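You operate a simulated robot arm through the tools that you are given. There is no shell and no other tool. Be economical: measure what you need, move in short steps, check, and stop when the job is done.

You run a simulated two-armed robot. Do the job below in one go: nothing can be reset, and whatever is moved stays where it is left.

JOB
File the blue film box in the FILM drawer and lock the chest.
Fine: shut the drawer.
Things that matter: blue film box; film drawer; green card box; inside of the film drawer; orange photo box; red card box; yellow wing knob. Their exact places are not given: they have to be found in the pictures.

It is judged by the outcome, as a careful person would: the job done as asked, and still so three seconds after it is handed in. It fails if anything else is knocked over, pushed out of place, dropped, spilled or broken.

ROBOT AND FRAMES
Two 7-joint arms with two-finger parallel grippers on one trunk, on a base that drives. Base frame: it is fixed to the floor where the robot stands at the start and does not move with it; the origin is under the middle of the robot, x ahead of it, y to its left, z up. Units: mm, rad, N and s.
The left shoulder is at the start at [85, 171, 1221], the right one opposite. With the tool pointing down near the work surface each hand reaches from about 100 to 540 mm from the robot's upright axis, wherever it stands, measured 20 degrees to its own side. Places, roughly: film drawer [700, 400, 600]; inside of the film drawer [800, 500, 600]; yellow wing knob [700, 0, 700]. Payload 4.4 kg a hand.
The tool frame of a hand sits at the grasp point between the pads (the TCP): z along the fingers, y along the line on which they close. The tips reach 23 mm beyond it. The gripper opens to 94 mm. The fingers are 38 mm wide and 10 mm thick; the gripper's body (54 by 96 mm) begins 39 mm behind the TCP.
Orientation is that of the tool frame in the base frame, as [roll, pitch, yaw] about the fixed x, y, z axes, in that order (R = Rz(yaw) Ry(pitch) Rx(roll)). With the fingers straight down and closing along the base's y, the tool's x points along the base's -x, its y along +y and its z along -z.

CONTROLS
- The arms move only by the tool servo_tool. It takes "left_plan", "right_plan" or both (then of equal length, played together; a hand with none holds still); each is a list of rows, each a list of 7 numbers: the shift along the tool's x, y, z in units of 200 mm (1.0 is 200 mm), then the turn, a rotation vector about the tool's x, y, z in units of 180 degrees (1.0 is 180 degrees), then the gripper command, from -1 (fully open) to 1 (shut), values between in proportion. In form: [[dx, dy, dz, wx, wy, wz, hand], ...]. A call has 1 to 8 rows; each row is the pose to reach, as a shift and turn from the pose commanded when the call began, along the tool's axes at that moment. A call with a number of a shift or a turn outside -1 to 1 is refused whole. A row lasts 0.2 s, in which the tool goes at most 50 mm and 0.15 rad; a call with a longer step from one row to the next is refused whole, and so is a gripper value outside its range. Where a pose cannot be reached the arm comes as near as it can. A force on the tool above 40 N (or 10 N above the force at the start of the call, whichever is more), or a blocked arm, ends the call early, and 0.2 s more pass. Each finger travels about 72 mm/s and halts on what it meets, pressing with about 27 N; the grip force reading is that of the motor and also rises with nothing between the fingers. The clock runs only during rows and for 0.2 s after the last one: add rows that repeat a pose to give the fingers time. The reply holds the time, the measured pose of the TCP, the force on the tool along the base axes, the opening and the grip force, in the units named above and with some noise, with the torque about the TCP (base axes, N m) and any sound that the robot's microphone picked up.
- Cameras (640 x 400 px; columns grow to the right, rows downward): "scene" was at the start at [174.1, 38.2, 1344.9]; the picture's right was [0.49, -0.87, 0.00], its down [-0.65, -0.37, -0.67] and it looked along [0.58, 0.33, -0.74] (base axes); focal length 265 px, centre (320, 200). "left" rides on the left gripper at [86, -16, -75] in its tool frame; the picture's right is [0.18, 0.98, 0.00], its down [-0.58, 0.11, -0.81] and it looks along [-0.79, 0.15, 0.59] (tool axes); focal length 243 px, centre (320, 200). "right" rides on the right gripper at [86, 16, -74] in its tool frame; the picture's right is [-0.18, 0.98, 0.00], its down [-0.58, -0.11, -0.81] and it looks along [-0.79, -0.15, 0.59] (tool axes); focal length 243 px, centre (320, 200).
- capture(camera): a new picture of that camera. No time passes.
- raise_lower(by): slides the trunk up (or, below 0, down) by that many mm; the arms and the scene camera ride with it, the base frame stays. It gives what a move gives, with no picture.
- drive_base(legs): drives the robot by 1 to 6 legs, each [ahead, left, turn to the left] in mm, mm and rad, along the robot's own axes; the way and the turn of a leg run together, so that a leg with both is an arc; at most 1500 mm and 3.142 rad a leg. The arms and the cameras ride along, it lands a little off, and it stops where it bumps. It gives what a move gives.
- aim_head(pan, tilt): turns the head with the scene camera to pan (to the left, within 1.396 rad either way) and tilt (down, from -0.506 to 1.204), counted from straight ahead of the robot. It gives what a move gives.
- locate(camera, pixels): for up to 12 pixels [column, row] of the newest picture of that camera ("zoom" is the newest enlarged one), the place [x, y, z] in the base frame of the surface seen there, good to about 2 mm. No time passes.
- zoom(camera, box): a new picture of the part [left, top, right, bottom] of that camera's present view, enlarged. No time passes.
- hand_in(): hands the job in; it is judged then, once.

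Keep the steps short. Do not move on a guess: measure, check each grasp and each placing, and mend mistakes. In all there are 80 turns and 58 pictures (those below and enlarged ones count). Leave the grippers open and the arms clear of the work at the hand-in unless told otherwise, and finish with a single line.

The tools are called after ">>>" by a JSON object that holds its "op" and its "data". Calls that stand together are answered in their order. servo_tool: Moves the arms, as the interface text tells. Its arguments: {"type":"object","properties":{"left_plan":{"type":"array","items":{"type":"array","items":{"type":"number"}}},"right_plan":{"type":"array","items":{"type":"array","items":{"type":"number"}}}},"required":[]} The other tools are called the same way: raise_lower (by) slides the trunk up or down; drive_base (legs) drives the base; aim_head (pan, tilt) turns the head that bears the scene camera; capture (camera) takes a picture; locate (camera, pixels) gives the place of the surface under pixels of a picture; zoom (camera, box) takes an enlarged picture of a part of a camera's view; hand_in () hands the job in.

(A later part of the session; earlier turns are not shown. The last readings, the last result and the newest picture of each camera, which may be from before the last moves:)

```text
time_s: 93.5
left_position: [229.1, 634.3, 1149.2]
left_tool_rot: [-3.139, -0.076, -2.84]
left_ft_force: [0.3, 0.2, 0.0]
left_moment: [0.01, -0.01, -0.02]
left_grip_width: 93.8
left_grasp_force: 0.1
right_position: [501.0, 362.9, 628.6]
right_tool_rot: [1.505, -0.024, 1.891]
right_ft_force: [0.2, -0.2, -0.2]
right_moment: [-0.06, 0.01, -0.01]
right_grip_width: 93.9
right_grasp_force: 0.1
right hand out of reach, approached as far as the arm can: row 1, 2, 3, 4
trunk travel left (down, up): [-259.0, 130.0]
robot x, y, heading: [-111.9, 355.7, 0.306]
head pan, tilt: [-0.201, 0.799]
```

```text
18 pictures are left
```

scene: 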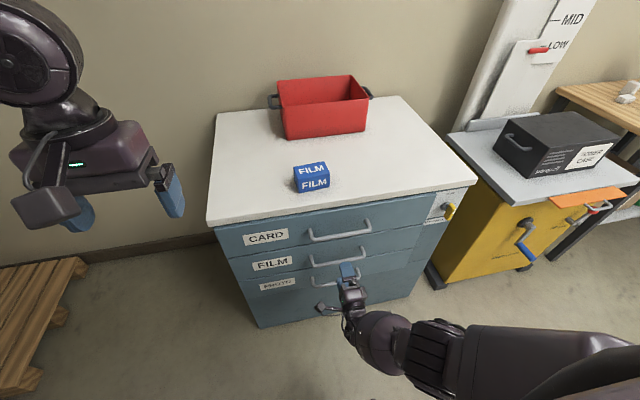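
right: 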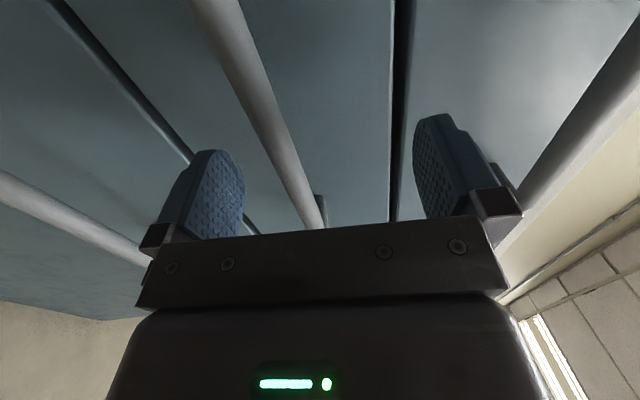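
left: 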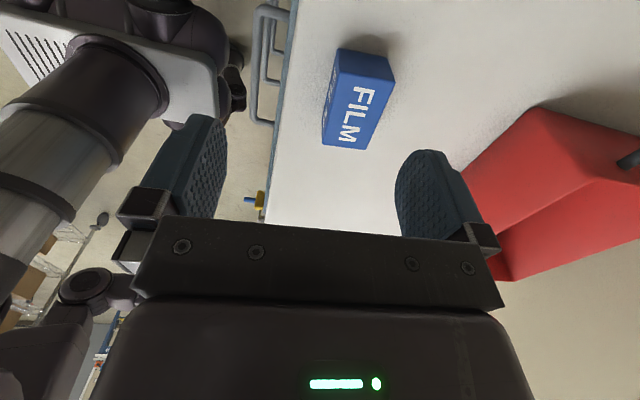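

The bar is between the open fingers, but the arm is at full stretch (n=589, z=629). I'll lower the trunk 14 mm, drive forward 8 mm, then close.

>>> {"op": "raise_lower", "data": {"by": -14}}

>>> {"op": "drive_base", "data": {"legs": [[9, 0, 0]]}}

>>> {"op": "servo_tool", "data": {"right_plan": [[0, 0, 0, 0, 0, 0, -0.5], [0, 0, 0, 0, 0, 0, 0], [0, 0, 0, 0, 0, 0, 0.5], [0, 0, 0, 0, 0, 0, 1], [0, 0, 0, 0, 0, 0, 1], [0, 0, 0, 0, 0, 0, 1]]}}

>>> {"op": "capture", "data": {"camera": "right"}}

```text
time_s: 94.2
left_position: [228.4, 633.8, 1135.9]
left_tool_rot: [-3.138, -0.077, -2.839]
left_ft_force: [0.0, 0.4, 1.0]
left_moment: [-0.01, 0.0, 0.03]
left_grip_width: 94.0
left_grasp_force: 0.2
right_position: [501.4, 363.7, 613.9]
right_tool_rot: [1.503, -0.025, 1.893]
right_ft_force: [0.7, 0.4, 1.0]
right_moment: [0.02, 0.04, 0.02]
right_grip_width: 94.1
right_grasp_force: 0.1
trunk travel left (down, up): [-245.0, 144.0]
robot x, y, heading: [-108.8, 355.1, 0.303]
head pan, tilt: [-0.201, 0.799]
```

```text
time_s: 94.9
left_position: [240.1, 636.6, 1136.1]
left_tool_rot: [-3.14, -0.079, -2.841]
left_ft_force: [0.2, 0.3, 0.3]
left_moment: [0.0, -0.01, 0.01]
left_grip_width: 94.1
left_grasp_force: 0.0
right_position: [511.5, 367.6, 614.1]
right_tool_rot: [1.505, -0.026, 1.891]
right_ft_force: [-0.5, 0.6, 0.4]
right_moment: [0.03, -0.05, 0.05]
right_grip_width: 93.7
right_grasp_force: 0.1
trunk travel left (down, up): [-245.0, 144.0]
robot x, y, heading: [-102.4, 357.7, 0.3]
head pan, tilt: [-0.201, 0.799]
```

```text
time_s: 96.3
left_position: [240.3, 636.7, 1134.7]
left_tool_rot: [-3.139, -0.079, -2.839]
left_ft_force: [0.3, 0.2, 0.5]
left_moment: [0.0, 0.02, 0.0]
left_grip_width: 94.1
left_grasp_force: 0.1
right_position: [510.8, 367.3, 612.7]
right_tool_rot: [1.508, -0.024, 1.895]
right_ft_force: [1.2, 3.0, -16.6]
right_moment: [-1.79, -0.43, -0.14]
right_grip_width: 14.0
right_grasp_force: 44.9
trunk travel left (down, up): [-245.0, 144.0]
robot x, y, heading: [-102.0, 358.2, 0.301]
head pan, tilt: [-0.201, 0.799]
```

```text
17 pictures are left
```

right: 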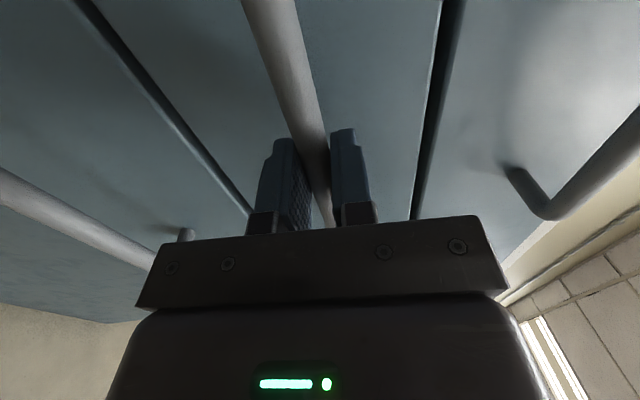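

Firm grip on the bar (14 mm, 45 N). I'll pull by driving back, 60 mm first and then 110.

>>> {"op": "drive_base", "data": {"legs": [[-60, -1, 0]]}}

>>> {"op": "drive_base", "data": {"legs": [[-110, -1.5, 0]]}}

>>> {"op": "capture", "data": {"camera": "scene"}}

```text
time_s: 97.3
left_position: [183.2, 618.9, 1134.3]
left_tool_rot: [-3.14, -0.078, -2.839]
left_ft_force: [0.0, 0.5, 0.4]
left_moment: [0.02, -0.03, 0.02]
left_grip_width: 94.0
left_grasp_force: 0.0
right_position: [453.8, 348.6, 612.5]
right_tool_rot: [1.508, -0.026, 1.893]
right_ft_force: [-1.1, 6.8, -28.0]
right_moment: [-1.76, -0.37, 0.13]
right_grip_width: 14.4
right_grasp_force: 44.8
trunk travel left (down, up): [-245.0, 144.0]
robot x, y, heading: [-160.4, 334.6, 0.302]
head pan, tilt: [-0.201, 0.799]
```

```text
time_s: 98.5
left_position: [79.4, 584.4, 1135.3]
left_tool_rot: [-3.139, -0.078, -2.841]
left_ft_force: [0.0, 0.0, 1.6]
left_moment: [0.02, 0.01, 0.01]
left_grip_width: 94.0
left_grasp_force: 0.1
right_position: [350.8, 313.5, 611.8]
right_tool_rot: [1.51, -0.024, 1.894]
right_ft_force: [-1.2, 7.7, -21.0]
right_moment: [-1.82, -0.38, 0.95]
right_grip_width: 14.6
right_grasp_force: 44.7
trunk travel left (down, up): [-245.0, 144.0]
robot x, y, heading: [-260.3, 301.7, 0.307]
head pan, tilt: [-0.201, 0.799]
```

```text
16 pictures are left
```

scene: 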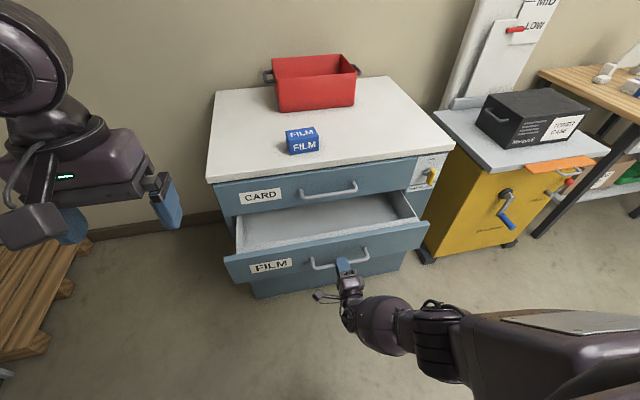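

The drawer is open 170 mm and empty where I can see it. I'll measure the drawer inside, release the handle, back off, and turn the right hand up to point down.

>>> {"op": "locate", "data": {"camera": "scene", "pixels": [[320, 220], [350, 215], [280, 235], [240, 252], [425, 224], [330, 240], [380, 230], [245, 225], [408, 205], [300, 225], [360, 222], [390, 215]]}}

>>> {"op": "servo_tool", "data": {"right_plan": [[0, 0, 0, 0, 0, 0, 0], [0, 0, 0, 0, 0, 0, -1], [0, 0, 0, 0, 0, 0, -1], [0, 0, -0.15, 0, 0, 0, -1], [0, 0, -0.35, 0, 0, 0, -1], [0, 0, -0.35, 0, 0, 0, -1]]}}

>>> {"op": "servo_tool", "data": {"right_plan": [[0, 0.15, 0, 0.0417, 0, 0, -1], [0, 0.3, 0, 0.0833, 0, 0, -1], [0, 0.45, 0, 0.125, 0, 0, -1], [0, 0.6, 0, 0.1667, 0, 0, -1], [0, 0.8, 0, 0.2083, 0, 0, -1], [0, 1, 0, 0.25, 0, 0, -1]]}}

>>> {"op": "servo_tool", "data": {"right_plan": [[0, 0, 0, 0.0417, 0, 0, -1], [0, 0, 0, 0.0833, 0, 0, -1], [0, 0, 0, 0.125, 0, 0, -1], [0, 0, 0, 0.1667, 0, 0, -1], [0, 0, 0, 0.2083, 0, 0, -1], [0, 0, 0, 0.25, 0, 0, -1]]}}

```text
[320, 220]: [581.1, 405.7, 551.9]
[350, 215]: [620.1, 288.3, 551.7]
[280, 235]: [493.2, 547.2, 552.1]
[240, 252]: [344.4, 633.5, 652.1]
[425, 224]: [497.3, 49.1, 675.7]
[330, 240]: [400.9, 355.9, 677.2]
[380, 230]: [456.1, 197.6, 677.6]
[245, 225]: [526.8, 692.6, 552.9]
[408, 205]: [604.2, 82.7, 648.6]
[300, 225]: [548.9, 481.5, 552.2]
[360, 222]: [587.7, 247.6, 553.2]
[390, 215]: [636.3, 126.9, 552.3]
```

```text
time_s: 99.8
left_position: [80.6, 584.7, 1136.0]
left_tool_rot: [-3.141, -0.079, -2.842]
left_ft_force: [-0.4, -0.2, 0.9]
left_moment: [0.02, -0.01, 0.0]
left_grip_width: 93.9
left_grasp_force: 0.0
right_position: [284.8, 294.4, 608.6]
right_tool_rot: [1.507, -0.024, 1.891]
right_ft_force: [-0.2, -0.4, 0.7]
right_moment: [0.0, -0.01, 0.0]
right_grip_width: 94.0
right_grasp_force: 0.1
trunk travel left (down, up): [-245.0, 144.0]
robot x, y, heading: [-261.7, 302.5, 0.302]
head pan, tilt: [-0.201, 0.799]
```

```text
time_s: 101.2
left_position: [79.2, 584.0, 1135.9]
left_tool_rot: [-3.138, -0.077, -2.841]
left_ft_force: [0.4, -0.8, 0.8]
left_moment: [-0.02, 0.0, -0.02]
left_grip_width: 94.0
left_grasp_force: 0.1
right_position: [273.8, 281.6, 808.2]
right_tool_rot: [2.295, -0.023, 1.894]
right_ft_force: [-1.2, 0.7, 0.0]
right_moment: [0.03, 0.0, 0.0]
right_grip_width: 94.1
right_grasp_force: 0.1
trunk travel left (down, up): [-245.0, 144.0]
robot x, y, heading: [-261.9, 304.1, 0.306]
head pan, tilt: [-0.201, 0.799]
```

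```text
time_s: 102.7
left_position: [78.8, 587.2, 1134.1]
left_tool_rot: [-3.137, -0.079, -2.837]
left_ft_force: [-0.7, 0.5, -0.8]
left_moment: [-0.02, -0.03, -0.02]
left_grip_width: 94.2
left_grasp_force: 0.0
right_position: [275.9, 285.4, 808.0]
right_tool_rot: [3.077, -0.023, 1.893]
right_ft_force: [-0.7, 1.4, -1.1]
right_moment: [-0.03, -0.04, 0.01]
right_grip_width: 93.9
right_grasp_force: 0.1
trunk travel left (down, up): [-245.0, 144.0]
robot x, y, heading: [-258.7, 303.6, 0.301]
head pan, tilt: [-0.201, 0.799]
```

The drawer floor is at z=552 and its front inner wall at n≈503. The hand points straight down with no limits. I'll raise it 200 mm, then drive forward in two stages to bring the box into reach; the torso should stay about 80 mm clear of the drawer handle.

>>> {"op": "servo_tool", "data": {"right_plan": [[0, 0, -0.2, 0, 0, 0, -1], [0, 0, -0.4, 0, 0, 0, -1], [0, 0, -0.6, 0, 0, 0, -1], [0, 0, -0.8, 0, 0, 0, -1], [0, 0, -1, 0, 0, 0, -1], [0, 0, -1, 0, 0, 0, -1]]}}

>>> {"op": "drive_base", "data": {"legs": [[280, -3, 0.012]]}}

>>> {"op": "capture", "data": {"camera": "scene"}}

```text
time_s: 104.0
left_position: [80.3, 584.6, 1135.4]
left_tool_rot: [-3.139, -0.078, -2.841]
left_ft_force: [0.2, 0.0, 0.1]
left_moment: [0.04, 0.01, 0.0]
left_grip_width: 94.0
left_grasp_force: 0.0
right_position: [225.7, 277.1, 981.4]
right_tool_rot: [3.076, -0.027, 1.892]
right_ft_force: [-0.4, -0.3, -0.3]
right_moment: [-0.05, -0.02, 0.0]
right_grip_width: 94.1
right_grasp_force: 0.1
right hand out of reach, approached as far as the arm can: row 3, 4, 5, 6
trunk travel left (down, up): [-245.0, 144.0]
robot x, y, heading: [-262.5, 304.4, 0.301]
head pan, tilt: [-0.201, 0.799]
```

```text
time_s: 106.0
left_position: [350.2, 672.4, 1135.9]
left_tool_rot: [-3.139, -0.079, -2.827]
left_ft_force: [0.0, 0.3, 0.5]
left_moment: [0.0, -0.04, -0.05]
left_grip_width: 94.1
left_grasp_force: 0.0
right_position: [499.0, 367.8, 981.2]
right_tool_rot: [3.074, -0.025, 1.905]
right_ft_force: [0.2, 0.1, -1.6]
right_moment: [0.01, 0.01, 0.0]
right_grip_width: 93.9
right_grasp_force: 0.1
trunk travel left (down, up): [-245.0, 144.0]
robot x, y, heading: [13.9, 390.5, 0.317]
head pan, tilt: [-0.201, 0.799]
```

```text
15 pictures are left
```

scene: 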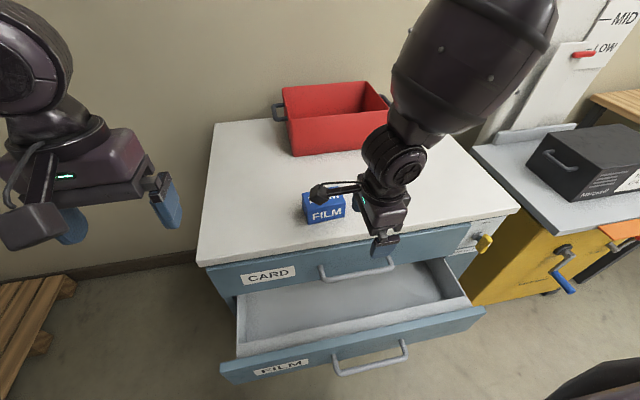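

Driving the last 85 mm, then moving the hand over the box, matching its yaw, and checking with the hand camera.

>>> {"op": "drive_base", "data": {"legs": [[85, 0, 0]]}}

>>> {"op": "servo_tool", "data": {"right_plan": [[0.067, 0.084, 0, 0.005, -0.002, -0.0045, -1], [0.134, 0.168, 0, 0.01, -0.004, -0.009, -1], [0.201, 0.251, 0, 0.015, -0.006, -0.0135, -1], [0.268, 0.335, 0, 0.02, -0.008, -0.018, -1], [0.268, 0.335, 0, 0.02, -0.008, -0.018, -1]]}}

>>> {"op": "capture", "data": {"camera": "right"}}

```text
time_s: 107.1
left_position: [429.5, 698.6, 1134.4]
left_tool_rot: [-3.141, -0.078, -2.826]
left_ft_force: [0.6, 0.1, -0.8]
left_moment: [-0.02, 0.04, 0.01]
left_grip_width: 93.9
left_grasp_force: 0.0
right_position: [578.4, 393.3, 981.7]
right_tool_rot: [3.074, -0.027, 1.905]
right_ft_force: [0.2, 0.1, -0.1]
right_moment: [-0.02, 0.0, 0.03]
right_grip_width: 93.8
right_grasp_force: 0.0
trunk travel left (down, up): [-245.0, 144.0]
robot x, y, heading: [93.6, 413.4, 0.312]
head pan, tilt: [-0.201, 0.799]
```

```text
time_s: 108.3
left_position: [429.7, 697.8, 1137.6]
left_tool_rot: [-3.141, -0.077, -2.826]
left_ft_force: [0.0, -0.4, 0.5]
left_moment: [-0.02, 0.03, -0.01]
left_grip_width: 93.9
left_grasp_force: 0.0
right_position: [571.6, 420.9, 962.7]
right_tool_rot: [3.098, 0.0, 1.953]
right_ft_force: [0.5, -0.3, 0.6]
right_moment: [0.0, 0.0, 0.03]
right_grip_width: 93.7
right_grasp_force: 0.0
right hand out of reach, approached as far as the arm can: row 1, 2, 3, 4, 5
trunk travel left (down, up): [-245.0, 144.0]
robot x, y, heading: [93.4, 415.6, 0.314]
head pan, tilt: [-0.201, 0.799]
```

```text
14 pictures are left
```

right: 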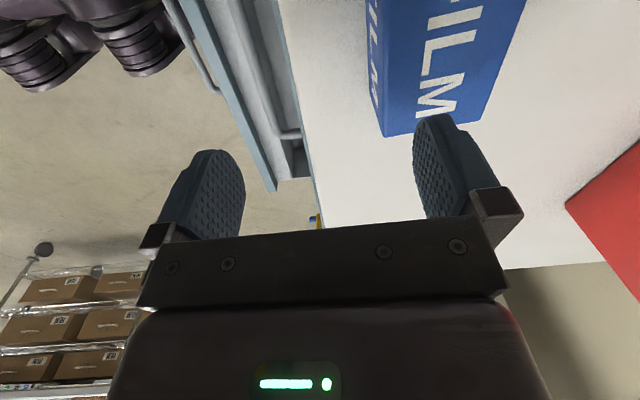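

The straight-down reach grows as the hand sits lower relative to the shoulder, so I'll raise the trunk 140 mm, then move over the box.

>>> {"op": "raise_lower", "data": {"by": 140}}

>>> {"op": "servo_tool", "data": {"right_plan": [[0, 0, 0.15, 0, 0, 0, -1], [0, 0, 0.3, 0, 0, 0, -1], [0, 0, 0.45, 0, 0, 0, -1], [0.05, 0.1, 0.55, 0, 0, 0, -1], [0.1, 0.2, 0.65, 0, 0, 0, -1], [0.1, 0.3, 0.7, 0, 0, 0, -1], [0.11, 0.345, 0.7, 0, 0, 0, -1], [0.11, 0.345, 0.7, 0, 0, 0, -1]]}}

>>> {"op": "capture", "data": {"camera": "right"}}

```text
time_s: 110.0
left_position: [423.1, 696.3, 1291.8]
left_tool_rot: [-3.137, -0.033, -2.827]
left_ft_force: [0.4, 0.2, -0.7]
left_moment: [0.0, 0.0, 0.02]
left_grip_width: 94.0
left_grasp_force: 0.1
right_position: [569.3, 420.1, 1147.5]
right_tool_rot: [2.99, 0.009, 1.952]
right_ft_force: [0.7, -0.3, 0.4]
right_moment: [0.01, 0.01, 0.02]
right_grip_width: 93.9
right_grasp_force: 0.0
trunk travel left (down, up): [-385.0, 4.0]
robot x, y, heading: [94.3, 413.2, 0.314]
head pan, tilt: [-0.201, 0.799]
```

```text
time_s: 111.8
left_position: [422.1, 696.6, 1292.4]
left_tool_rot: [-3.137, -0.033, -2.828]
left_ft_force: [0.0, 0.5, -0.6]
left_moment: [0.03, 0.05, 0.01]
left_grip_width: 94.1
left_grasp_force: 0.1
right_position: [626.7, 462.8, 1014.6]
right_tool_rot: [2.985, 0.009, 1.951]
right_ft_force: [0.6, -0.8, -0.6]
right_moment: [0.04, -0.02, -0.02]
right_grip_width: 94.2
right_grasp_force: 0.2
right hand out of reach, approached as far as the arm can: row 6, 7, 8
trunk travel left (down, up): [-385.0, 4.0]
robot x, y, heading: [92.5, 410.4, 0.32]
head pan, tilt: [-0.201, 0.799]
```

```text
13 pictures are left
```

right: 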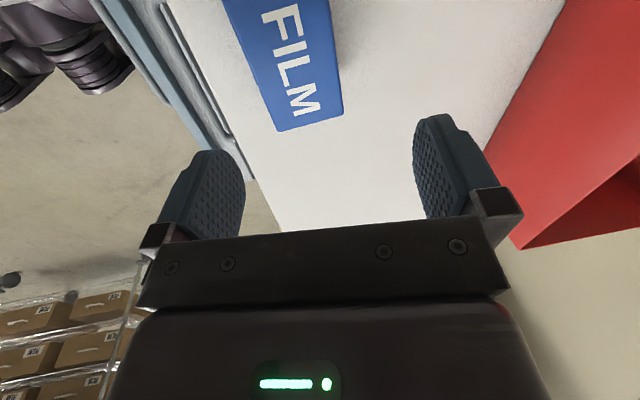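

Over the box now, at z=1015 with a slight tilt. I'll straighten and descend 65 mm, and check the reading before going between.

>>> {"op": "servo_tool", "data": {"right_plan": [[0.01, -0.015, 0.1, 0.017, 0, 0, -1], [0.02, -0.03, 0.2, 0.033, 0, 0, -1], [0.02, -0.05, 0.32, 0.05, 0, 0, -1], [0.02, -0.05, 0.32, 0.05, 0, 0, -1]]}}

>>> {"op": "capture", "data": {"camera": "right"}}

```text
time_s: 112.8
left_position: [421.7, 696.0, 1291.5]
left_tool_rot: [-3.139, -0.032, -2.827]
left_ft_force: [-0.2, -0.2, 0.6]
left_moment: [0.01, 0.02, 0.02]
left_grip_width: 93.8
left_grasp_force: 0.0
right_position: [578.7, 445.0, 947.5]
right_tool_rot: [3.111, 0.006, 1.947]
right_ft_force: [0.5, 0.3, -0.1]
right_moment: [0.0, 0.0, 0.05]
right_grip_width: 94.0
right_grasp_force: 0.0
right hand out of reach, approached as far as the arm can: row 1, 2, 3, 4
trunk travel left (down, up): [-385.0, 4.0]
robot x, y, heading: [90.8, 415.2, 0.315]
head pan, tilt: [-0.201, 0.799]
```

```text
12 pictures are left
```

right: 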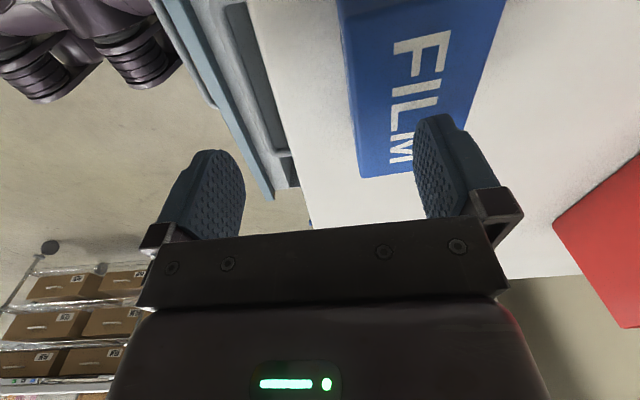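

Straightened, the hand falls 47 mm short. The arm reaches furthest when the target is about 185 mm to its side, so I'll lift slightly, then shift the base 60 mm left and 32 mm forward and try again.

>>> {"op": "servo_tool", "data": {"right_plan": [[0, 0, -0.08, 0, 0, 0, -1], [0, 0, -0.15, 0, 0, 0, -1]]}}

>>> {"op": "drive_base", "data": {"legs": [[32, 60, 0]]}}

>>> {"op": "servo_tool", "data": {"right_plan": [[-0.07, 0.03, 0, 0.002, 0, 0, -1], [-0.14, 0.06, 0, 0.005, 0, 0, -1], [-0.21, 0.08, 0.03, 0.008, 0, 0, -1], [-0.25, 0.1, 0.08, 0.01, 0, 0, -1], [-0.25, 0.115, 0.13, 0.01, 0, 0, -1], [-0.25, 0.115, 0.13, 0.01, 0, 0, -1]]}}

>>> {"op": "capture", "data": {"camera": "right"}}

```text
time_s: 113.4
left_position: [422.6, 696.5, 1291.9]
left_tool_rot: [-3.136, -0.032, -2.829]
left_ft_force: [-0.9, -0.5, -0.1]
left_moment: [0.0, 0.0, 0.03]
left_grip_width: 94.3
left_grasp_force: 0.0
right_position: [561.6, 434.4, 971.9]
right_tool_rot: [-3.137, 0.008, 1.953]
right_ft_force: [0.0, 0.2, 0.2]
right_moment: [0.01, -0.03, -0.03]
right_grip_width: 94.0
right_grasp_force: 0.1
right hand out of reach, approached as far as the arm can: row 1, 2
trunk travel left (down, up): [-385.0, 4.0]
robot x, y, heading: [91.1, 412.1, 0.316]
head pan, tilt: [-0.201, 0.799]
```

```text
time_s: 114.6
left_position: [436.1, 764.3, 1292.1]
left_tool_rot: [-3.137, -0.033, -2.828]
left_ft_force: [0.0, 0.6, -0.6]
left_moment: [0.01, -0.02, 0.0]
left_grip_width: 94.0
left_grasp_force: 0.1
right_position: [573.5, 500.8, 971.5]
right_tool_rot: [-3.137, 0.008, 1.951]
right_ft_force: [-0.6, -0.1, 0.1]
right_moment: [-0.02, -0.01, -0.03]
right_grip_width: 93.9
right_grasp_force: 0.1
trunk travel left (down, up): [-385.0, 4.0]
robot x, y, heading: [105.3, 480.9, 0.314]
head pan, tilt: [-0.201, 0.799]
```

```text
time_s: 116.0
left_position: [433.9, 763.4, 1291.8]
left_tool_rot: [-3.138, -0.032, -2.829]
left_ft_force: [-0.8, -0.1, -0.2]
left_moment: [-0.01, -0.02, 0.0]
left_grip_width: 93.9
left_grasp_force: 0.1
right_position: [581.6, 458.4, 940.1]
right_tool_rot: [-3.123, 0.008, 1.947]
right_ft_force: [-0.4, 0.2, -0.1]
right_moment: [-0.03, 0.01, 0.02]
right_grip_width: 93.9
right_grasp_force: 0.1
right hand out of reach, approached as far as the arm can: row 1, 2, 3, 4, 5, 6
trunk travel left (down, up): [-385.0, 4.0]
robot x, y, heading: [103.8, 480.0, 0.316]
head pan, tilt: [-0.201, 0.799]
```

```text
11 pictures are left
```

right: 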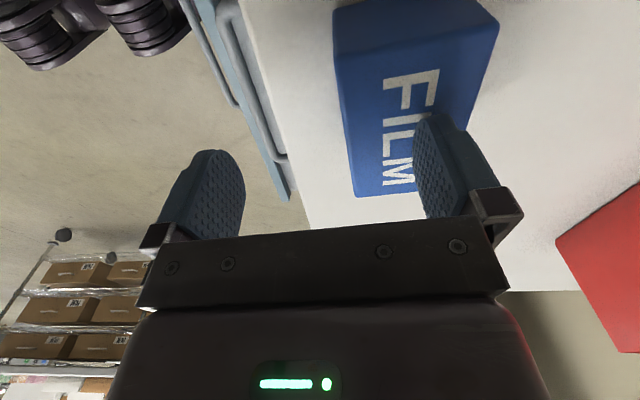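

Straight down the reach ends 44 mm short, but a 0.16 rad forward tilt gains that. So: tilt, straddle the box with open fingers, drag it about 40 mm towards me on the counter, then straighten and grip. First tilt and move over the box.

>>> {"op": "servo_tool", "data": {"right_plan": [[0, 0, -0.04, -0.02, 0, 0, -1], [-0.02, 0.06, -0.075, -0.04, 0, 0, -1], [-0.04, 0.15, -0.075, -0.06, 0, 0, -1], [-0.049, 0.241, -0.075, -0.06, 0, 0, -1], [-0.049, 0.241, -0.075, -0.06, 0, 0, -1]]}}

>>> {"op": "capture", "data": {"camera": "right"}}

```text
time_s: 117.2
left_position: [434.5, 763.9, 1293.4]
left_tool_rot: [-3.138, -0.033, -2.827]
left_ft_force: [-0.2, 0.3, 0.1]
left_moment: [0.01, 0.02, 0.0]
left_grip_width: 94.0
left_grasp_force: 0.1
right_position: [632.0, 466.6, 957.0]
right_tool_rot: [2.989, 0.009, 1.951]
right_ft_force: [-1.0, 0.4, -0.2]
right_moment: [0.01, 0.0, -0.04]
right_grip_width: 93.7
right_grasp_force: 0.1
trunk travel left (down, up): [-385.0, 4.0]
robot x, y, heading: [102.5, 477.0, 0.311]
head pan, tilt: [-0.201, 0.799]
```

```text
10 pictures are left
```

right: 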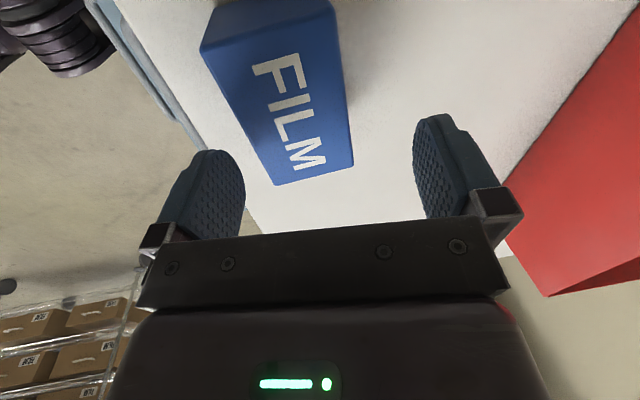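

Reached without limits and the box lies between the fingers. I'll descend to z≈900, then drag back 40 mm while straightening.

>>> {"op": "servo_tool", "data": {"right_plan": [[0, -0.015, 0.095, 0, 0, 0, -1], [0, -0.03, 0.19, 0, 0, 0, -1], [0, -0.046, 0.285, 0, 0, 0, -1], [0, -0.046, 0.285, 0, 0, 0, -1]]}}

>>> {"op": "servo_tool", "data": {"right_plan": [[0, -0.05, -0.008, 0.01, 0, 0, -1], [0, -0.1, -0.016, 0.02, 0, 0, -1], [0, -0.15, -0.024, 0.03, 0, 0, -1], [0, -0.2, -0.032, 0.04, 0, 0, -1], [0, -0.25, -0.036, 0.048, 0, 0, -1], [0, -0.25, -0.036, 0.048, 0, 0, -1]]}}

>>> {"op": "capture", "data": {"camera": "right"}}

```text
time_s: 118.2
left_position: [435.0, 762.6, 1291.9]
left_tool_rot: [-3.138, -0.034, -2.827]
left_ft_force: [-1.3, 0.3, 0.9]
left_moment: [0.0, 0.03, 0.01]
left_grip_width: 94.0
left_grasp_force: 0.0
right_position: [630.2, 466.3, 898.5]
right_tool_rot: [2.99, 0.007, 1.952]
right_ft_force: [-0.4, -0.3, -0.1]
right_moment: [0.03, 0.03, 0.03]
right_grip_width: 94.0
right_grasp_force: 0.0
trunk travel left (down, up): [-385.0, 4.0]
robot x, y, heading: [105.9, 480.7, 0.315]
head pan, tilt: [-0.201, 0.799]
```

```text
time_s: 119.6
left_position: [434.9, 763.2, 1291.7]
left_tool_rot: [-3.138, -0.034, -2.828]
left_ft_force: [0.8, 0.4, -0.7]
left_moment: [0.0, 0.0, 0.0]
left_grip_width: 93.9
left_grasp_force: 0.1
right_position: [583.1, 446.5, 897.6]
right_tool_rot: [3.14, 0.009, 1.951]
right_ft_force: [0.5, 0.4, 1.9]
right_moment: [-0.02, -0.01, 0.03]
right_grip_width: 94.0
right_grasp_force: 0.0
trunk travel left (down, up): [-385.0, 4.0]
robot x, y, heading: [103.9, 479.9, 0.315]
head pan, tilt: [-0.201, 0.799]
```

```text
9 pictures are left
```

right: 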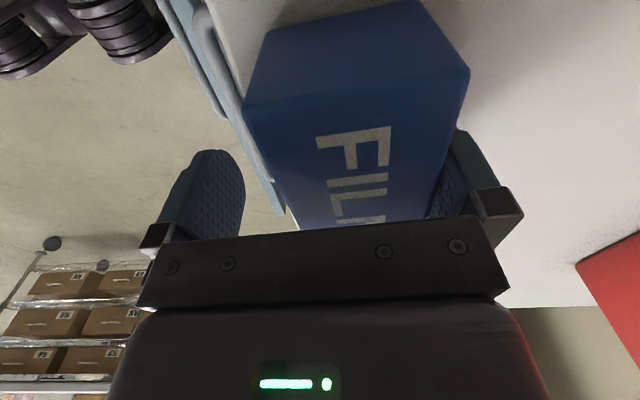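

The box was dragged forward and the hand is upright now. I'll lower 6 mm, close, and lift 60 mm.

>>> {"op": "servo_tool", "data": {"right_plan": [[0, 0, 0.03, 0, 0, 0, -0.6], [0, 0, 0.03, 0, 0, 0, -0.2], [0, 0, 0.03, 0, 0, 0, 0.2], [0, 0, 0.03, 0, 0, 0, 0.6], [0, 0, 0.03, 0, 0, 0, 1], [0, 0, 0.03, 0, 0, 0, 1]]}}

>>> {"op": "servo_tool", "data": {"right_plan": [[0, -0.02, -0.1, 0, 0, 0, 1], [0, -0.05, -0.2, 0, 0, 0, 1], [0, -0.1, -0.3, 0, 0, 0, 1], [0, -0.15, -0.35, 0, 0, 0, 1], [0, -0.15, -0.35, 0, 0, 0, 1]]}}

>>> {"op": "capture", "data": {"camera": "right"}}

```text
time_s: 121.0
left_position: [435.2, 762.9, 1292.9]
left_tool_rot: [-3.138, -0.033, -2.828]
left_ft_force: [-1.0, 0.2, 0.2]
left_moment: [0.01, 0.01, 0.02]
left_grip_width: 93.5
left_grasp_force: 0.0
right_position: [583.6, 447.0, 890.1]
right_tool_rot: [3.139, 0.008, 1.951]
right_ft_force: [-0.2, -0.6, 0.6]
right_moment: [0.06, 0.06, 0.08]
right_grip_width: 59.8
right_grasp_force: 26.8
trunk travel left (down, up): [-385.0, 4.0]
robot x, y, heading: [102.2, 483.9, 0.311]
head pan, tilt: [-0.201, 0.799]
```

```text
time_s: 122.2
left_position: [435.0, 764.4, 1293.6]
left_tool_rot: [-3.137, -0.034, -2.828]
left_ft_force: [0.3, -0.6, -0.1]
left_moment: [-0.03, 0.0, 0.02]
left_grip_width: 94.1
left_grasp_force: 0.1
right_position: [555.6, 436.3, 961.0]
right_tool_rot: [3.139, 0.009, 1.951]
right_ft_force: [-0.2, -0.1, -2.8]
right_moment: [-0.01, 0.02, -0.01]
right_grip_width: 59.3
right_grasp_force: 26.8
trunk travel left (down, up): [-385.0, 4.0]
robot x, y, heading: [105.0, 477.8, 0.316]
head pan, tilt: [-0.201, 0.799]
```

```text
8 pictures are left
```

right: 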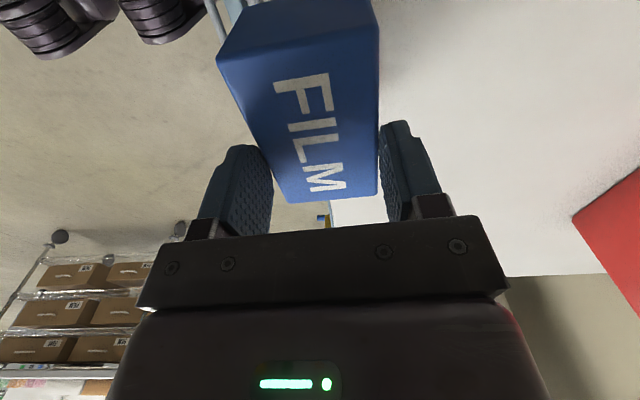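

The box is held (59 mm, 27 N) and clear of the counter. I'll drive back 96 mm and left 86 mm so it hangs over the open drawer beside the CARD handle, then lower the trunk 200 mm and check.

>>> {"op": "drive_base", "data": {"legs": [[-96, 86, 0]]}}

>>> {"op": "raise_lower", "data": {"by": -200}}

>>> {"op": "capture", "data": {"camera": "scene"}}

```text
time_s: 123.6
left_position: [312.4, 818.8, 1291.4]
left_tool_rot: [-3.139, -0.035, -2.824]
left_ft_force: [-0.3, 0.0, 0.2]
left_moment: [-0.02, 0.03, 0.0]
left_grip_width: 93.9
left_grasp_force: 0.0
right_position: [435.8, 491.7, 960.4]
right_tool_rot: [3.141, 0.009, 1.954]
right_ft_force: [0.6, 0.6, -1.9]
right_moment: [-0.03, -0.02, -0.02]
right_grip_width: 59.7
right_grasp_force: 26.8
trunk travel left (down, up): [-385.0, 4.0]
robot x, y, heading: [-15.0, 537.9, 0.32]
head pan, tilt: [-0.201, 0.799]
```

```text
time_s: 125.8
left_position: [312.9, 817.4, 1093.5]
left_tool_rot: [-3.138, -0.029, -2.823]
left_ft_force: [0.0, 0.5, 0.8]
left_moment: [-0.01, 0.0, -0.02]
left_grip_width: 94.1
left_grasp_force: 0.1
right_position: [435.5, 491.1, 762.6]
right_tool_rot: [3.136, 0.009, 1.955]
right_ft_force: [-0.3, -1.0, -1.1]
right_moment: [0.03, -0.02, -0.03]
right_grip_width: 59.7
right_grasp_force: 27.3
trunk travel left (down, up): [-185.0, 204.0]
robot x, y, heading: [-17.4, 534.5, 0.317]
head pan, tilt: [-0.201, 0.799]
```

```text
7 pictures are left
```

scene: 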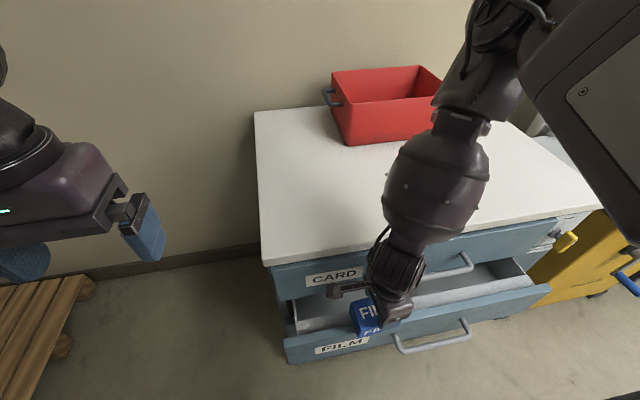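

The box hangs over the drawer interior (n=567, t=-331). I'll lower it with the arm 172 mm to just above the drawer floor.

>>> {"op": "servo_tool", "data": {"right_plan": [[0, 0, 0.15, 0, 0, 0, 1], [0, 0, 0.3, 0, 0, 0, 1], [0, 0, 0.45, 0, 0, 0, 1], [0, 0, 0.6, 0, 0, 0, 1], [0, 0, 0.72, 0, 0, 0, 1], [0, 0, 0.81, 0, 0, 0, 1], [0, 0, 0.86, 0, 0, 0, 1], [0, 0, 0.86, 0, 0, 0, 1]]}}

>>> {"op": "capture", "data": {"camera": "right"}}

```text
time_s: 126.6
left_position: [311.9, 817.6, 1094.2]
left_tool_rot: [-3.138, -0.032, -2.823]
left_ft_force: [0.4, -0.5, -0.5]
left_moment: [0.0, 0.0, -0.01]
left_grip_width: 94.0
left_grasp_force: 0.1
right_position: [436.3, 492.8, 694.0]
right_tool_rot: [3.134, 0.006, 1.955]
right_ft_force: [2.7, -7.5, 51.6]
right_moment: [0.06, 0.69, -0.03]
right_grip_width: 59.8
right_grasp_force: 27.1
trunk travel left (down, up): [-185.0, 204.0]
robot x, y, heading: [-13.8, 538.8, 0.319]
head pan, tilt: [-0.201, 0.799]
stopped in row 3 (right hand): the force on the tool passed its limit at 145 N (the readings are from after the stop); the commanded pose is now the measured one
```

```text
6 pictures are left
```

right: 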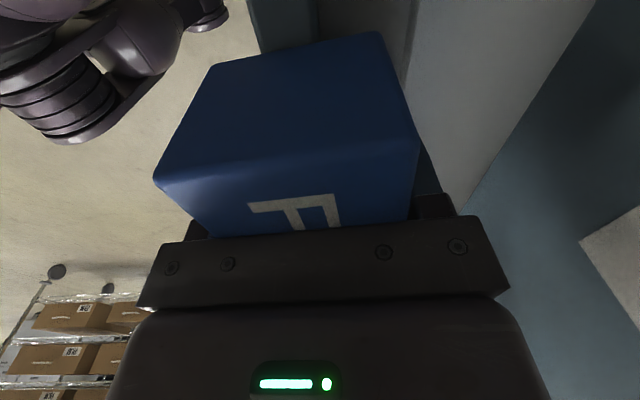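

It hit something at z≈694, and the box slipped up slightly in the grip. The drawer front may have moved inward. I'll measure in the last scene picture and a fresh one.

>>> {"op": "capture", "data": {"camera": "scene"}}

>>> {"op": "locate", "data": {"camera": "scene", "pixels": [[300, 338], [430, 315], [540, 290], [290, 325], [500, 275], [450, 298], [470, 322], [320, 318], [480, 285], [520, 278], [320, 350], [460, 265]]}}

```text
5 pictures are left
```

scene: 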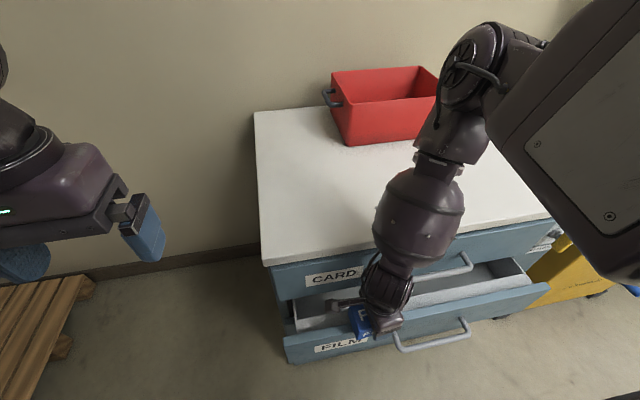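

```text
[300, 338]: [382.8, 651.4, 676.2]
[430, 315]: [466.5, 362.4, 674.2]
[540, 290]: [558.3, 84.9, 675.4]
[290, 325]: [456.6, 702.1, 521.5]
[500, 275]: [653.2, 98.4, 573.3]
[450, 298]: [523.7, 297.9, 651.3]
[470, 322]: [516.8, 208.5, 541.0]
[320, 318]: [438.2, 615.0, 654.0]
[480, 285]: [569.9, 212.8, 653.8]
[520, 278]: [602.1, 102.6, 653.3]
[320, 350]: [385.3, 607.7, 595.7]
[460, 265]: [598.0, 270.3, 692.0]
```

The drawer front now sits at n≈547–566: my base pushed it in about 65 mm. The box is resting on the drawer front's top edge with about 50 N. The drawer slides easily (a few newtons), so driving back 110 mm should drag it open by friction. I'll do that, lift, and look.

>>> {"op": "drive_base", "data": {"legs": [[-110, 0, 0]]}}

>>> {"op": "servo_tool", "data": {"right_plan": [[0, 0, -0.1, 0, 0, 0, 1], [0, 0, -0.22, 0, 0, 0, 1], [0, 0, -0.22, 0, 0, 0, 1]]}}

>>> {"op": "capture", "data": {"camera": "scene"}}

>>> {"op": "locate", "data": {"camera": "scene", "pixels": [[300, 338], [300, 330], [300, 345], [430, 315], [430, 308], [450, 298], [470, 300], [500, 290], [480, 285], [340, 300], [460, 280], [320, 318]]}}

```text
time_s: 127.3
left_position: [312.2, 816.4, 1091.6]
left_tool_rot: [-3.138, -0.034, -2.827]
left_ft_force: [-0.1, 0.3, -0.3]
left_moment: [0.0, 0.02, 0.0]
left_grip_width: 94.1
left_grasp_force: 0.2
right_position: [435.2, 492.7, 692.8]
right_tool_rot: [3.135, 0.004, 1.958]
right_ft_force: [-0.9, -4.4, 27.7]
right_moment: [-0.43, 0.37, 0.08]
right_grip_width: 59.9
right_grasp_force: 27.3
trunk travel left (down, up): [-185.0, 204.0]
robot x, y, heading: [-18.5, 534.9, 0.316]
head pan, tilt: [-0.201, 0.799]
stopped in leg 1: the force on the tool passed its limit at 70 N (the readings are from after the stop); the commanded pose is now the measured one
```

```text
time_s: 128.1
left_position: [312.3, 816.1, 1091.6]
left_tool_rot: [-3.138, -0.035, -2.823]
left_ft_force: [0.1, 0.3, 0.6]
left_moment: [-0.01, -0.03, -0.01]
left_grip_width: 94.1
left_grasp_force: 0.0
right_position: [435.5, 491.4, 735.3]
right_tool_rot: [3.137, 0.004, 1.957]
right_ft_force: [1.4, -1.1, -2.5]
right_moment: [-0.02, 0.01, -0.02]
right_grip_width: 59.7
right_grasp_force: 27.0
trunk travel left (down, up): [-185.0, 204.0]
robot x, y, heading: [-19.4, 532.6, 0.318]
head pan, tilt: [-0.201, 0.799]
```

```text
4 pictures are left
```

scene: 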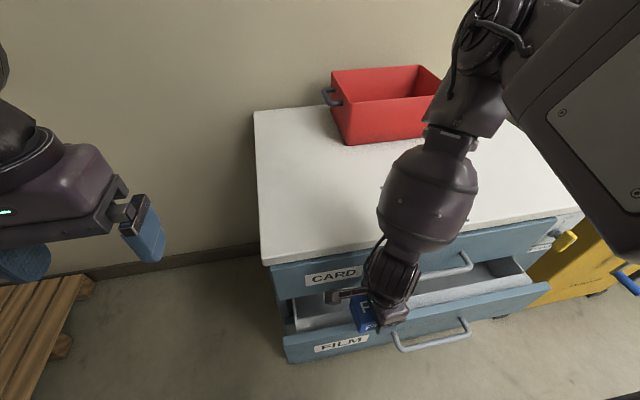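

```text
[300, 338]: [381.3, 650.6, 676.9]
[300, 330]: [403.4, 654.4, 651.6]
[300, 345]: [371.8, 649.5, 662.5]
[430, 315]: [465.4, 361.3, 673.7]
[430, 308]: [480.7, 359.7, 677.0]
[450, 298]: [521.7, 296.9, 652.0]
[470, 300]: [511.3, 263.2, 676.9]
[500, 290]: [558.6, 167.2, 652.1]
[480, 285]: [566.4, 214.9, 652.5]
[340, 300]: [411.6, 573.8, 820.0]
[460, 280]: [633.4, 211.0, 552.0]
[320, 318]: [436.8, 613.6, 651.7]
```

A light touch is needed instead. If I tilt the hand 0.3 rad, its near fingertip can hook 17 mm down behind the drawer's front panel without touching the CARD drawer. I'll hook, drive back 115 mm, lift, straighten, drive 60 mm forward over the tray, and look.

>>> {"op": "servo_tool", "data": {"right_plan": [[0, 0.06, 0, -0.045, 0, 0, 1], [0, 0.13, 0, -0.0955, 0, 0, 1], [0, 0.185, 0, -0.0955, 0, 0, 1], [0, 0.185, 0, -0.0955, 0, 0, 1], [0, 0.185, 0.1, -0.0955, 0, 0, 1], [0, 0.185, 0.215, -0.0955, 0, 0, 1], [0, 0.185, 0.215, -0.0955, 0, 0, 1]]}}

>>> {"op": "drive_base", "data": {"legs": [[-20, 0, 0], [-95, 0, 0]]}}

>>> {"op": "servo_tool", "data": {"right_plan": [[0, 0.03, -0.1, 0, 0, 0, 1], [0, 0.066, -0.215, 0, 0, 0, 1], [0, 0.066, -0.215, 0.045, 0, 0, 1], [0, 0.066, -0.215, 0.0955, 0, 0, 1], [0, 0.066, -0.215, 0.0955, 0, 0, 1]]}}

>>> {"op": "drive_base", "data": {"legs": [[60, 0, 0]]}}

>>> {"op": "capture", "data": {"camera": "scene"}}

>>> {"op": "locate", "data": {"camera": "scene", "pixels": [[290, 340], [300, 345], [310, 352], [430, 330], [440, 320], [450, 310], [460, 300], [480, 310], [500, 300], [500, 290], [520, 300], [320, 318]]}}

```text
refused: row 2 steps farther than a row can; nothing moved
```

```text
time_s: 129.6
left_position: [201.7, 781.8, 1092.8]
left_tool_rot: [-3.139, -0.035, -2.822]
left_ft_force: [0.5, 0.2, -0.7]
left_moment: [0.02, -0.02, 0.01]
left_grip_width: 93.8
left_grasp_force: 0.1
right_position: [325.2, 458.0, 736.5]
right_tool_rot: [3.135, 0.004, 1.959]
right_ft_force: [-0.7, 0.0, -2.5]
right_moment: [-0.02, -0.07, 0.0]
right_grip_width: 59.8
right_grasp_force: 27.3
trunk travel left (down, up): [-185.0, 204.0]
robot x, y, heading: [-123.5, 496.3, 0.32]
head pan, tilt: [-0.201, 0.799]
```

```text
refused: row 4 steps farther than a row can; nothing moved
```

```text
time_s: 130.6
left_position: [259.9, 799.9, 1090.8]
left_tool_rot: [-3.139, -0.036, -2.823]
left_ft_force: [0.5, -0.5, -0.7]
left_moment: [-0.02, 0.01, 0.01]
left_grip_width: 93.9
left_grasp_force: 0.2
right_position: [383.8, 476.7, 737.5]
right_tool_rot: [3.135, 0.004, 1.959]
right_ft_force: [-1.1, -0.4, -2.7]
right_moment: [-0.05, 0.02, 0.0]
right_grip_width: 59.7
right_grasp_force: 26.9
trunk travel left (down, up): [-185.0, 204.0]
robot x, y, heading: [-68.4, 517.3, 0.318]
head pan, tilt: [-0.201, 0.799]
```

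```text
3 pictures are left
```

scene: 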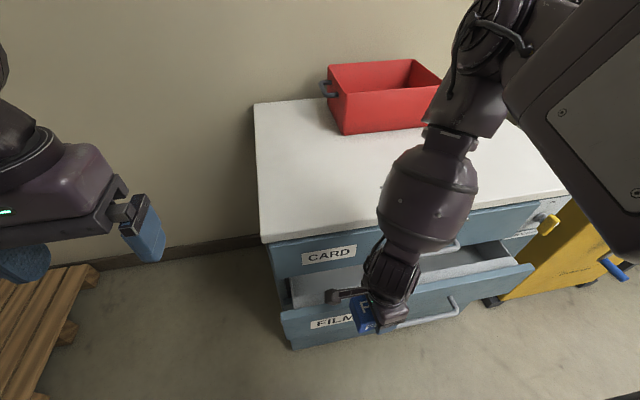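

```text
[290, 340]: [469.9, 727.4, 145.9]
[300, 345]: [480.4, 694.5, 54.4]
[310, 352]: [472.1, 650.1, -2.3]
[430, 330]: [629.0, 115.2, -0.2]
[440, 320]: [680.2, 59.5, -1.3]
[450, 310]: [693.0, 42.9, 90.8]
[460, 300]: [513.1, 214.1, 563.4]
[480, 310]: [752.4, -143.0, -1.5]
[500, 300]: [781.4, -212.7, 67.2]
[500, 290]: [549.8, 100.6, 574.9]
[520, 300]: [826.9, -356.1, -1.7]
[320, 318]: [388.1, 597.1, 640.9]
```

The step was slightly too big, so the hand moves were refused and only the base moved (net −55 mm; nothing touched). I'll repeat with smaller rotation steps.

>>> {"op": "drive_base", "data": {"legs": [[54, 0, 0]]}}

>>> {"op": "servo_tool", "data": {"right_plan": [[0, 0.05, 0, -0.032, 0, 0, 1], [0, 0.1, 0, -0.064, 0, 0, 1], [0, 0.15, 0, -0.0955, 0, 0, 1], [0, 0.185, 0, -0.0955, 0, 0, 1], [0, 0.185, 0.1, -0.0955, 0, 0, 1], [0, 0.185, 0.215, -0.0955, 0, 0, 1], [0, 0.185, 0.215, -0.0955, 0, 0, 1]]}}

>>> {"op": "drive_base", "data": {"legs": [[-20, 0, 0], [-95, 0, 0]]}}

>>> {"op": "servo_tool", "data": {"right_plan": [[0, 0.03, -0.1, 0, 0, 0, 1], [0, 0.066, -0.215, 0, 0, 0, 1], [0, 0.066, -0.215, 0.032, 0, 0, 1], [0, 0.066, -0.215, 0.064, 0, 0, 1], [0, 0.066, -0.215, 0.0955, 0, 0, 1], [0, 0.066, -0.215, 0.0955, 0, 0, 1]]}}

>>> {"op": "drive_base", "data": {"legs": [[60, 0, 0]]}}

>>> {"op": "capture", "data": {"camera": "scene"}}

>>> {"op": "locate", "data": {"camera": "scene", "pixels": [[290, 355], [300, 360], [310, 352], [430, 335], [440, 330], [450, 320], [460, 310], [480, 310], [500, 300], [500, 290], [470, 290], [320, 318]]}}

```text
time_s: 131.5
left_position: [311.7, 817.3, 1090.8]
left_tool_rot: [-3.137, -0.036, -2.824]
left_ft_force: [0.2, 0.1, 0.3]
left_moment: [-0.02, 0.01, 0.02]
left_grip_width: 94.2
left_grasp_force: 0.0
right_position: [435.2, 494.2, 736.2]
right_tool_rot: [3.138, 0.002, 1.957]
right_ft_force: [0.3, 0.4, -3.2]
right_moment: [-0.04, 0.04, -0.02]
right_grip_width: 60.2
right_grasp_force: 27.1
trunk travel left (down, up): [-185.0, 204.0]
robot x, y, heading: [-21.5, 534.1, 0.322]
head pan, tilt: [-0.201, 0.799]
```

```text
time_s: 132.8
left_position: [309.1, 815.5, 1092.5]
left_tool_rot: [-3.139, -0.032, -2.822]
left_ft_force: [0.5, 0.2, 0.1]
left_moment: [0.03, 0.03, 0.0]
left_grip_width: 94.0
left_grasp_force: 0.1
right_position: [468.9, 506.5, 711.5]
right_tool_rot: [2.831, 0.003, 1.956]
right_ft_force: [0.0, -3.7, 26.2]
right_moment: [-0.32, 0.9, 0.11]
right_grip_width: 59.8
right_grasp_force: 27.1
trunk travel left (down, up): [-185.0, 204.0]
robot x, y, heading: [-19.6, 534.1, 0.322]
head pan, tilt: [-0.201, 0.799]
stopped in row 6 (right hand): the force on the tool passed its limit at 87 N (the readings are from after the stop); the commanded pose is now the measured one
```

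```text
time_s: 133.9
left_position: [285.8, 808.9, 1092.0]
left_tool_rot: [-3.138, -0.033, -2.825]
left_ft_force: [0.6, 0.4, 0.6]
left_moment: [0.0, -0.04, -0.01]
left_grip_width: 94.0
left_grasp_force: 0.1
right_position: [445.0, 499.2, 711.9]
right_tool_rot: [2.834, 0.004, 1.956]
right_ft_force: [-1.9, -2.7, 18.0]
right_moment: [-0.18, 0.66, 0.07]
right_grip_width: 59.8
right_grasp_force: 27.2
trunk travel left (down, up): [-185.0, 204.0]
robot x, y, heading: [-42.4, 528.4, 0.316]
head pan, tilt: [-0.201, 0.799]
stopped in leg 2: the force on the tool passed its limit at 56 N (the readings are from after the stop); the commanded pose is now the measured one
```

```text
time_s: 135.3
left_position: [286.3, 807.5, 1091.7]
left_tool_rot: [-3.139, -0.035, -2.823]
left_ft_force: [0.4, 0.0, 0.3]
left_moment: [0.01, 0.0, -0.02]
left_grip_width: 93.8
left_grasp_force: 0.1
right_position: [443.7, 499.5, 755.1]
right_tool_rot: [3.137, 0.003, 1.958]
right_ft_force: [-0.9, 0.0, -2.3]
right_moment: [-0.04, 0.0, 0.01]
right_grip_width: 59.8
right_grasp_force: 27.3
trunk travel left (down, up): [-185.0, 204.0]
robot x, y, heading: [-38.6, 523.2, 0.321]
head pan, tilt: [-0.201, 0.799]
```

```text
time_s: 136.2
left_position: [317.4, 818.0, 1091.8]
left_tool_rot: [-3.138, -0.036, -2.825]
left_ft_force: [0.2, -0.2, 0.0]
left_moment: [-0.02, -0.03, 0.03]
left_grip_width: 94.1
left_grasp_force: 0.0
right_position: [465.3, 505.4, 754.9]
right_tool_rot: [-3.129, 0.002, 1.951]
right_ft_force: [-2.1, 0.7, -3.9]
right_moment: [-0.01, -0.12, 0.01]
right_grip_width: 59.8
right_grasp_force: 27.0
trunk travel left (down, up): [-185.0, 204.0]
robot x, y, heading: [-12.1, 533.6, 0.317]
head pan, tilt: [-0.201, 0.799]
stopped in leg 1: the force on the tool passed its limit at 88 N (the readings are from after the stop); the commanded pose is now the measured one
```

```text
2 pictures are left
```

scene: 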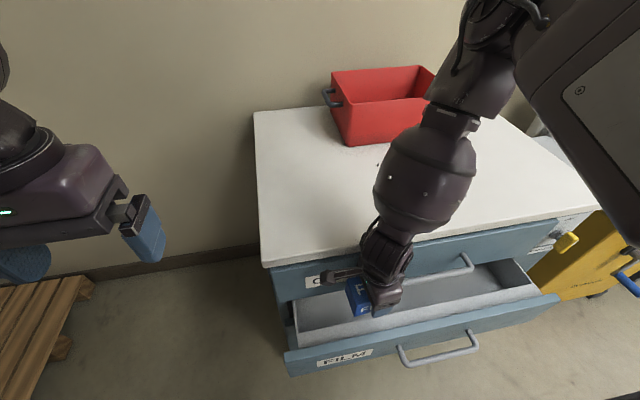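

```text
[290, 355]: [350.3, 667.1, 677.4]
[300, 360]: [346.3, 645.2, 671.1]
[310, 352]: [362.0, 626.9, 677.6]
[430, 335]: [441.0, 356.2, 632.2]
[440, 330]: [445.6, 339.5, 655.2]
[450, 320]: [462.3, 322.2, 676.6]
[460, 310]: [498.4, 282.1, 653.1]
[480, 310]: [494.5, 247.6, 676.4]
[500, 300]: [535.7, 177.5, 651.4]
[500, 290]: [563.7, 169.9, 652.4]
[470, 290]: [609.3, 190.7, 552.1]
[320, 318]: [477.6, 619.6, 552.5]
```

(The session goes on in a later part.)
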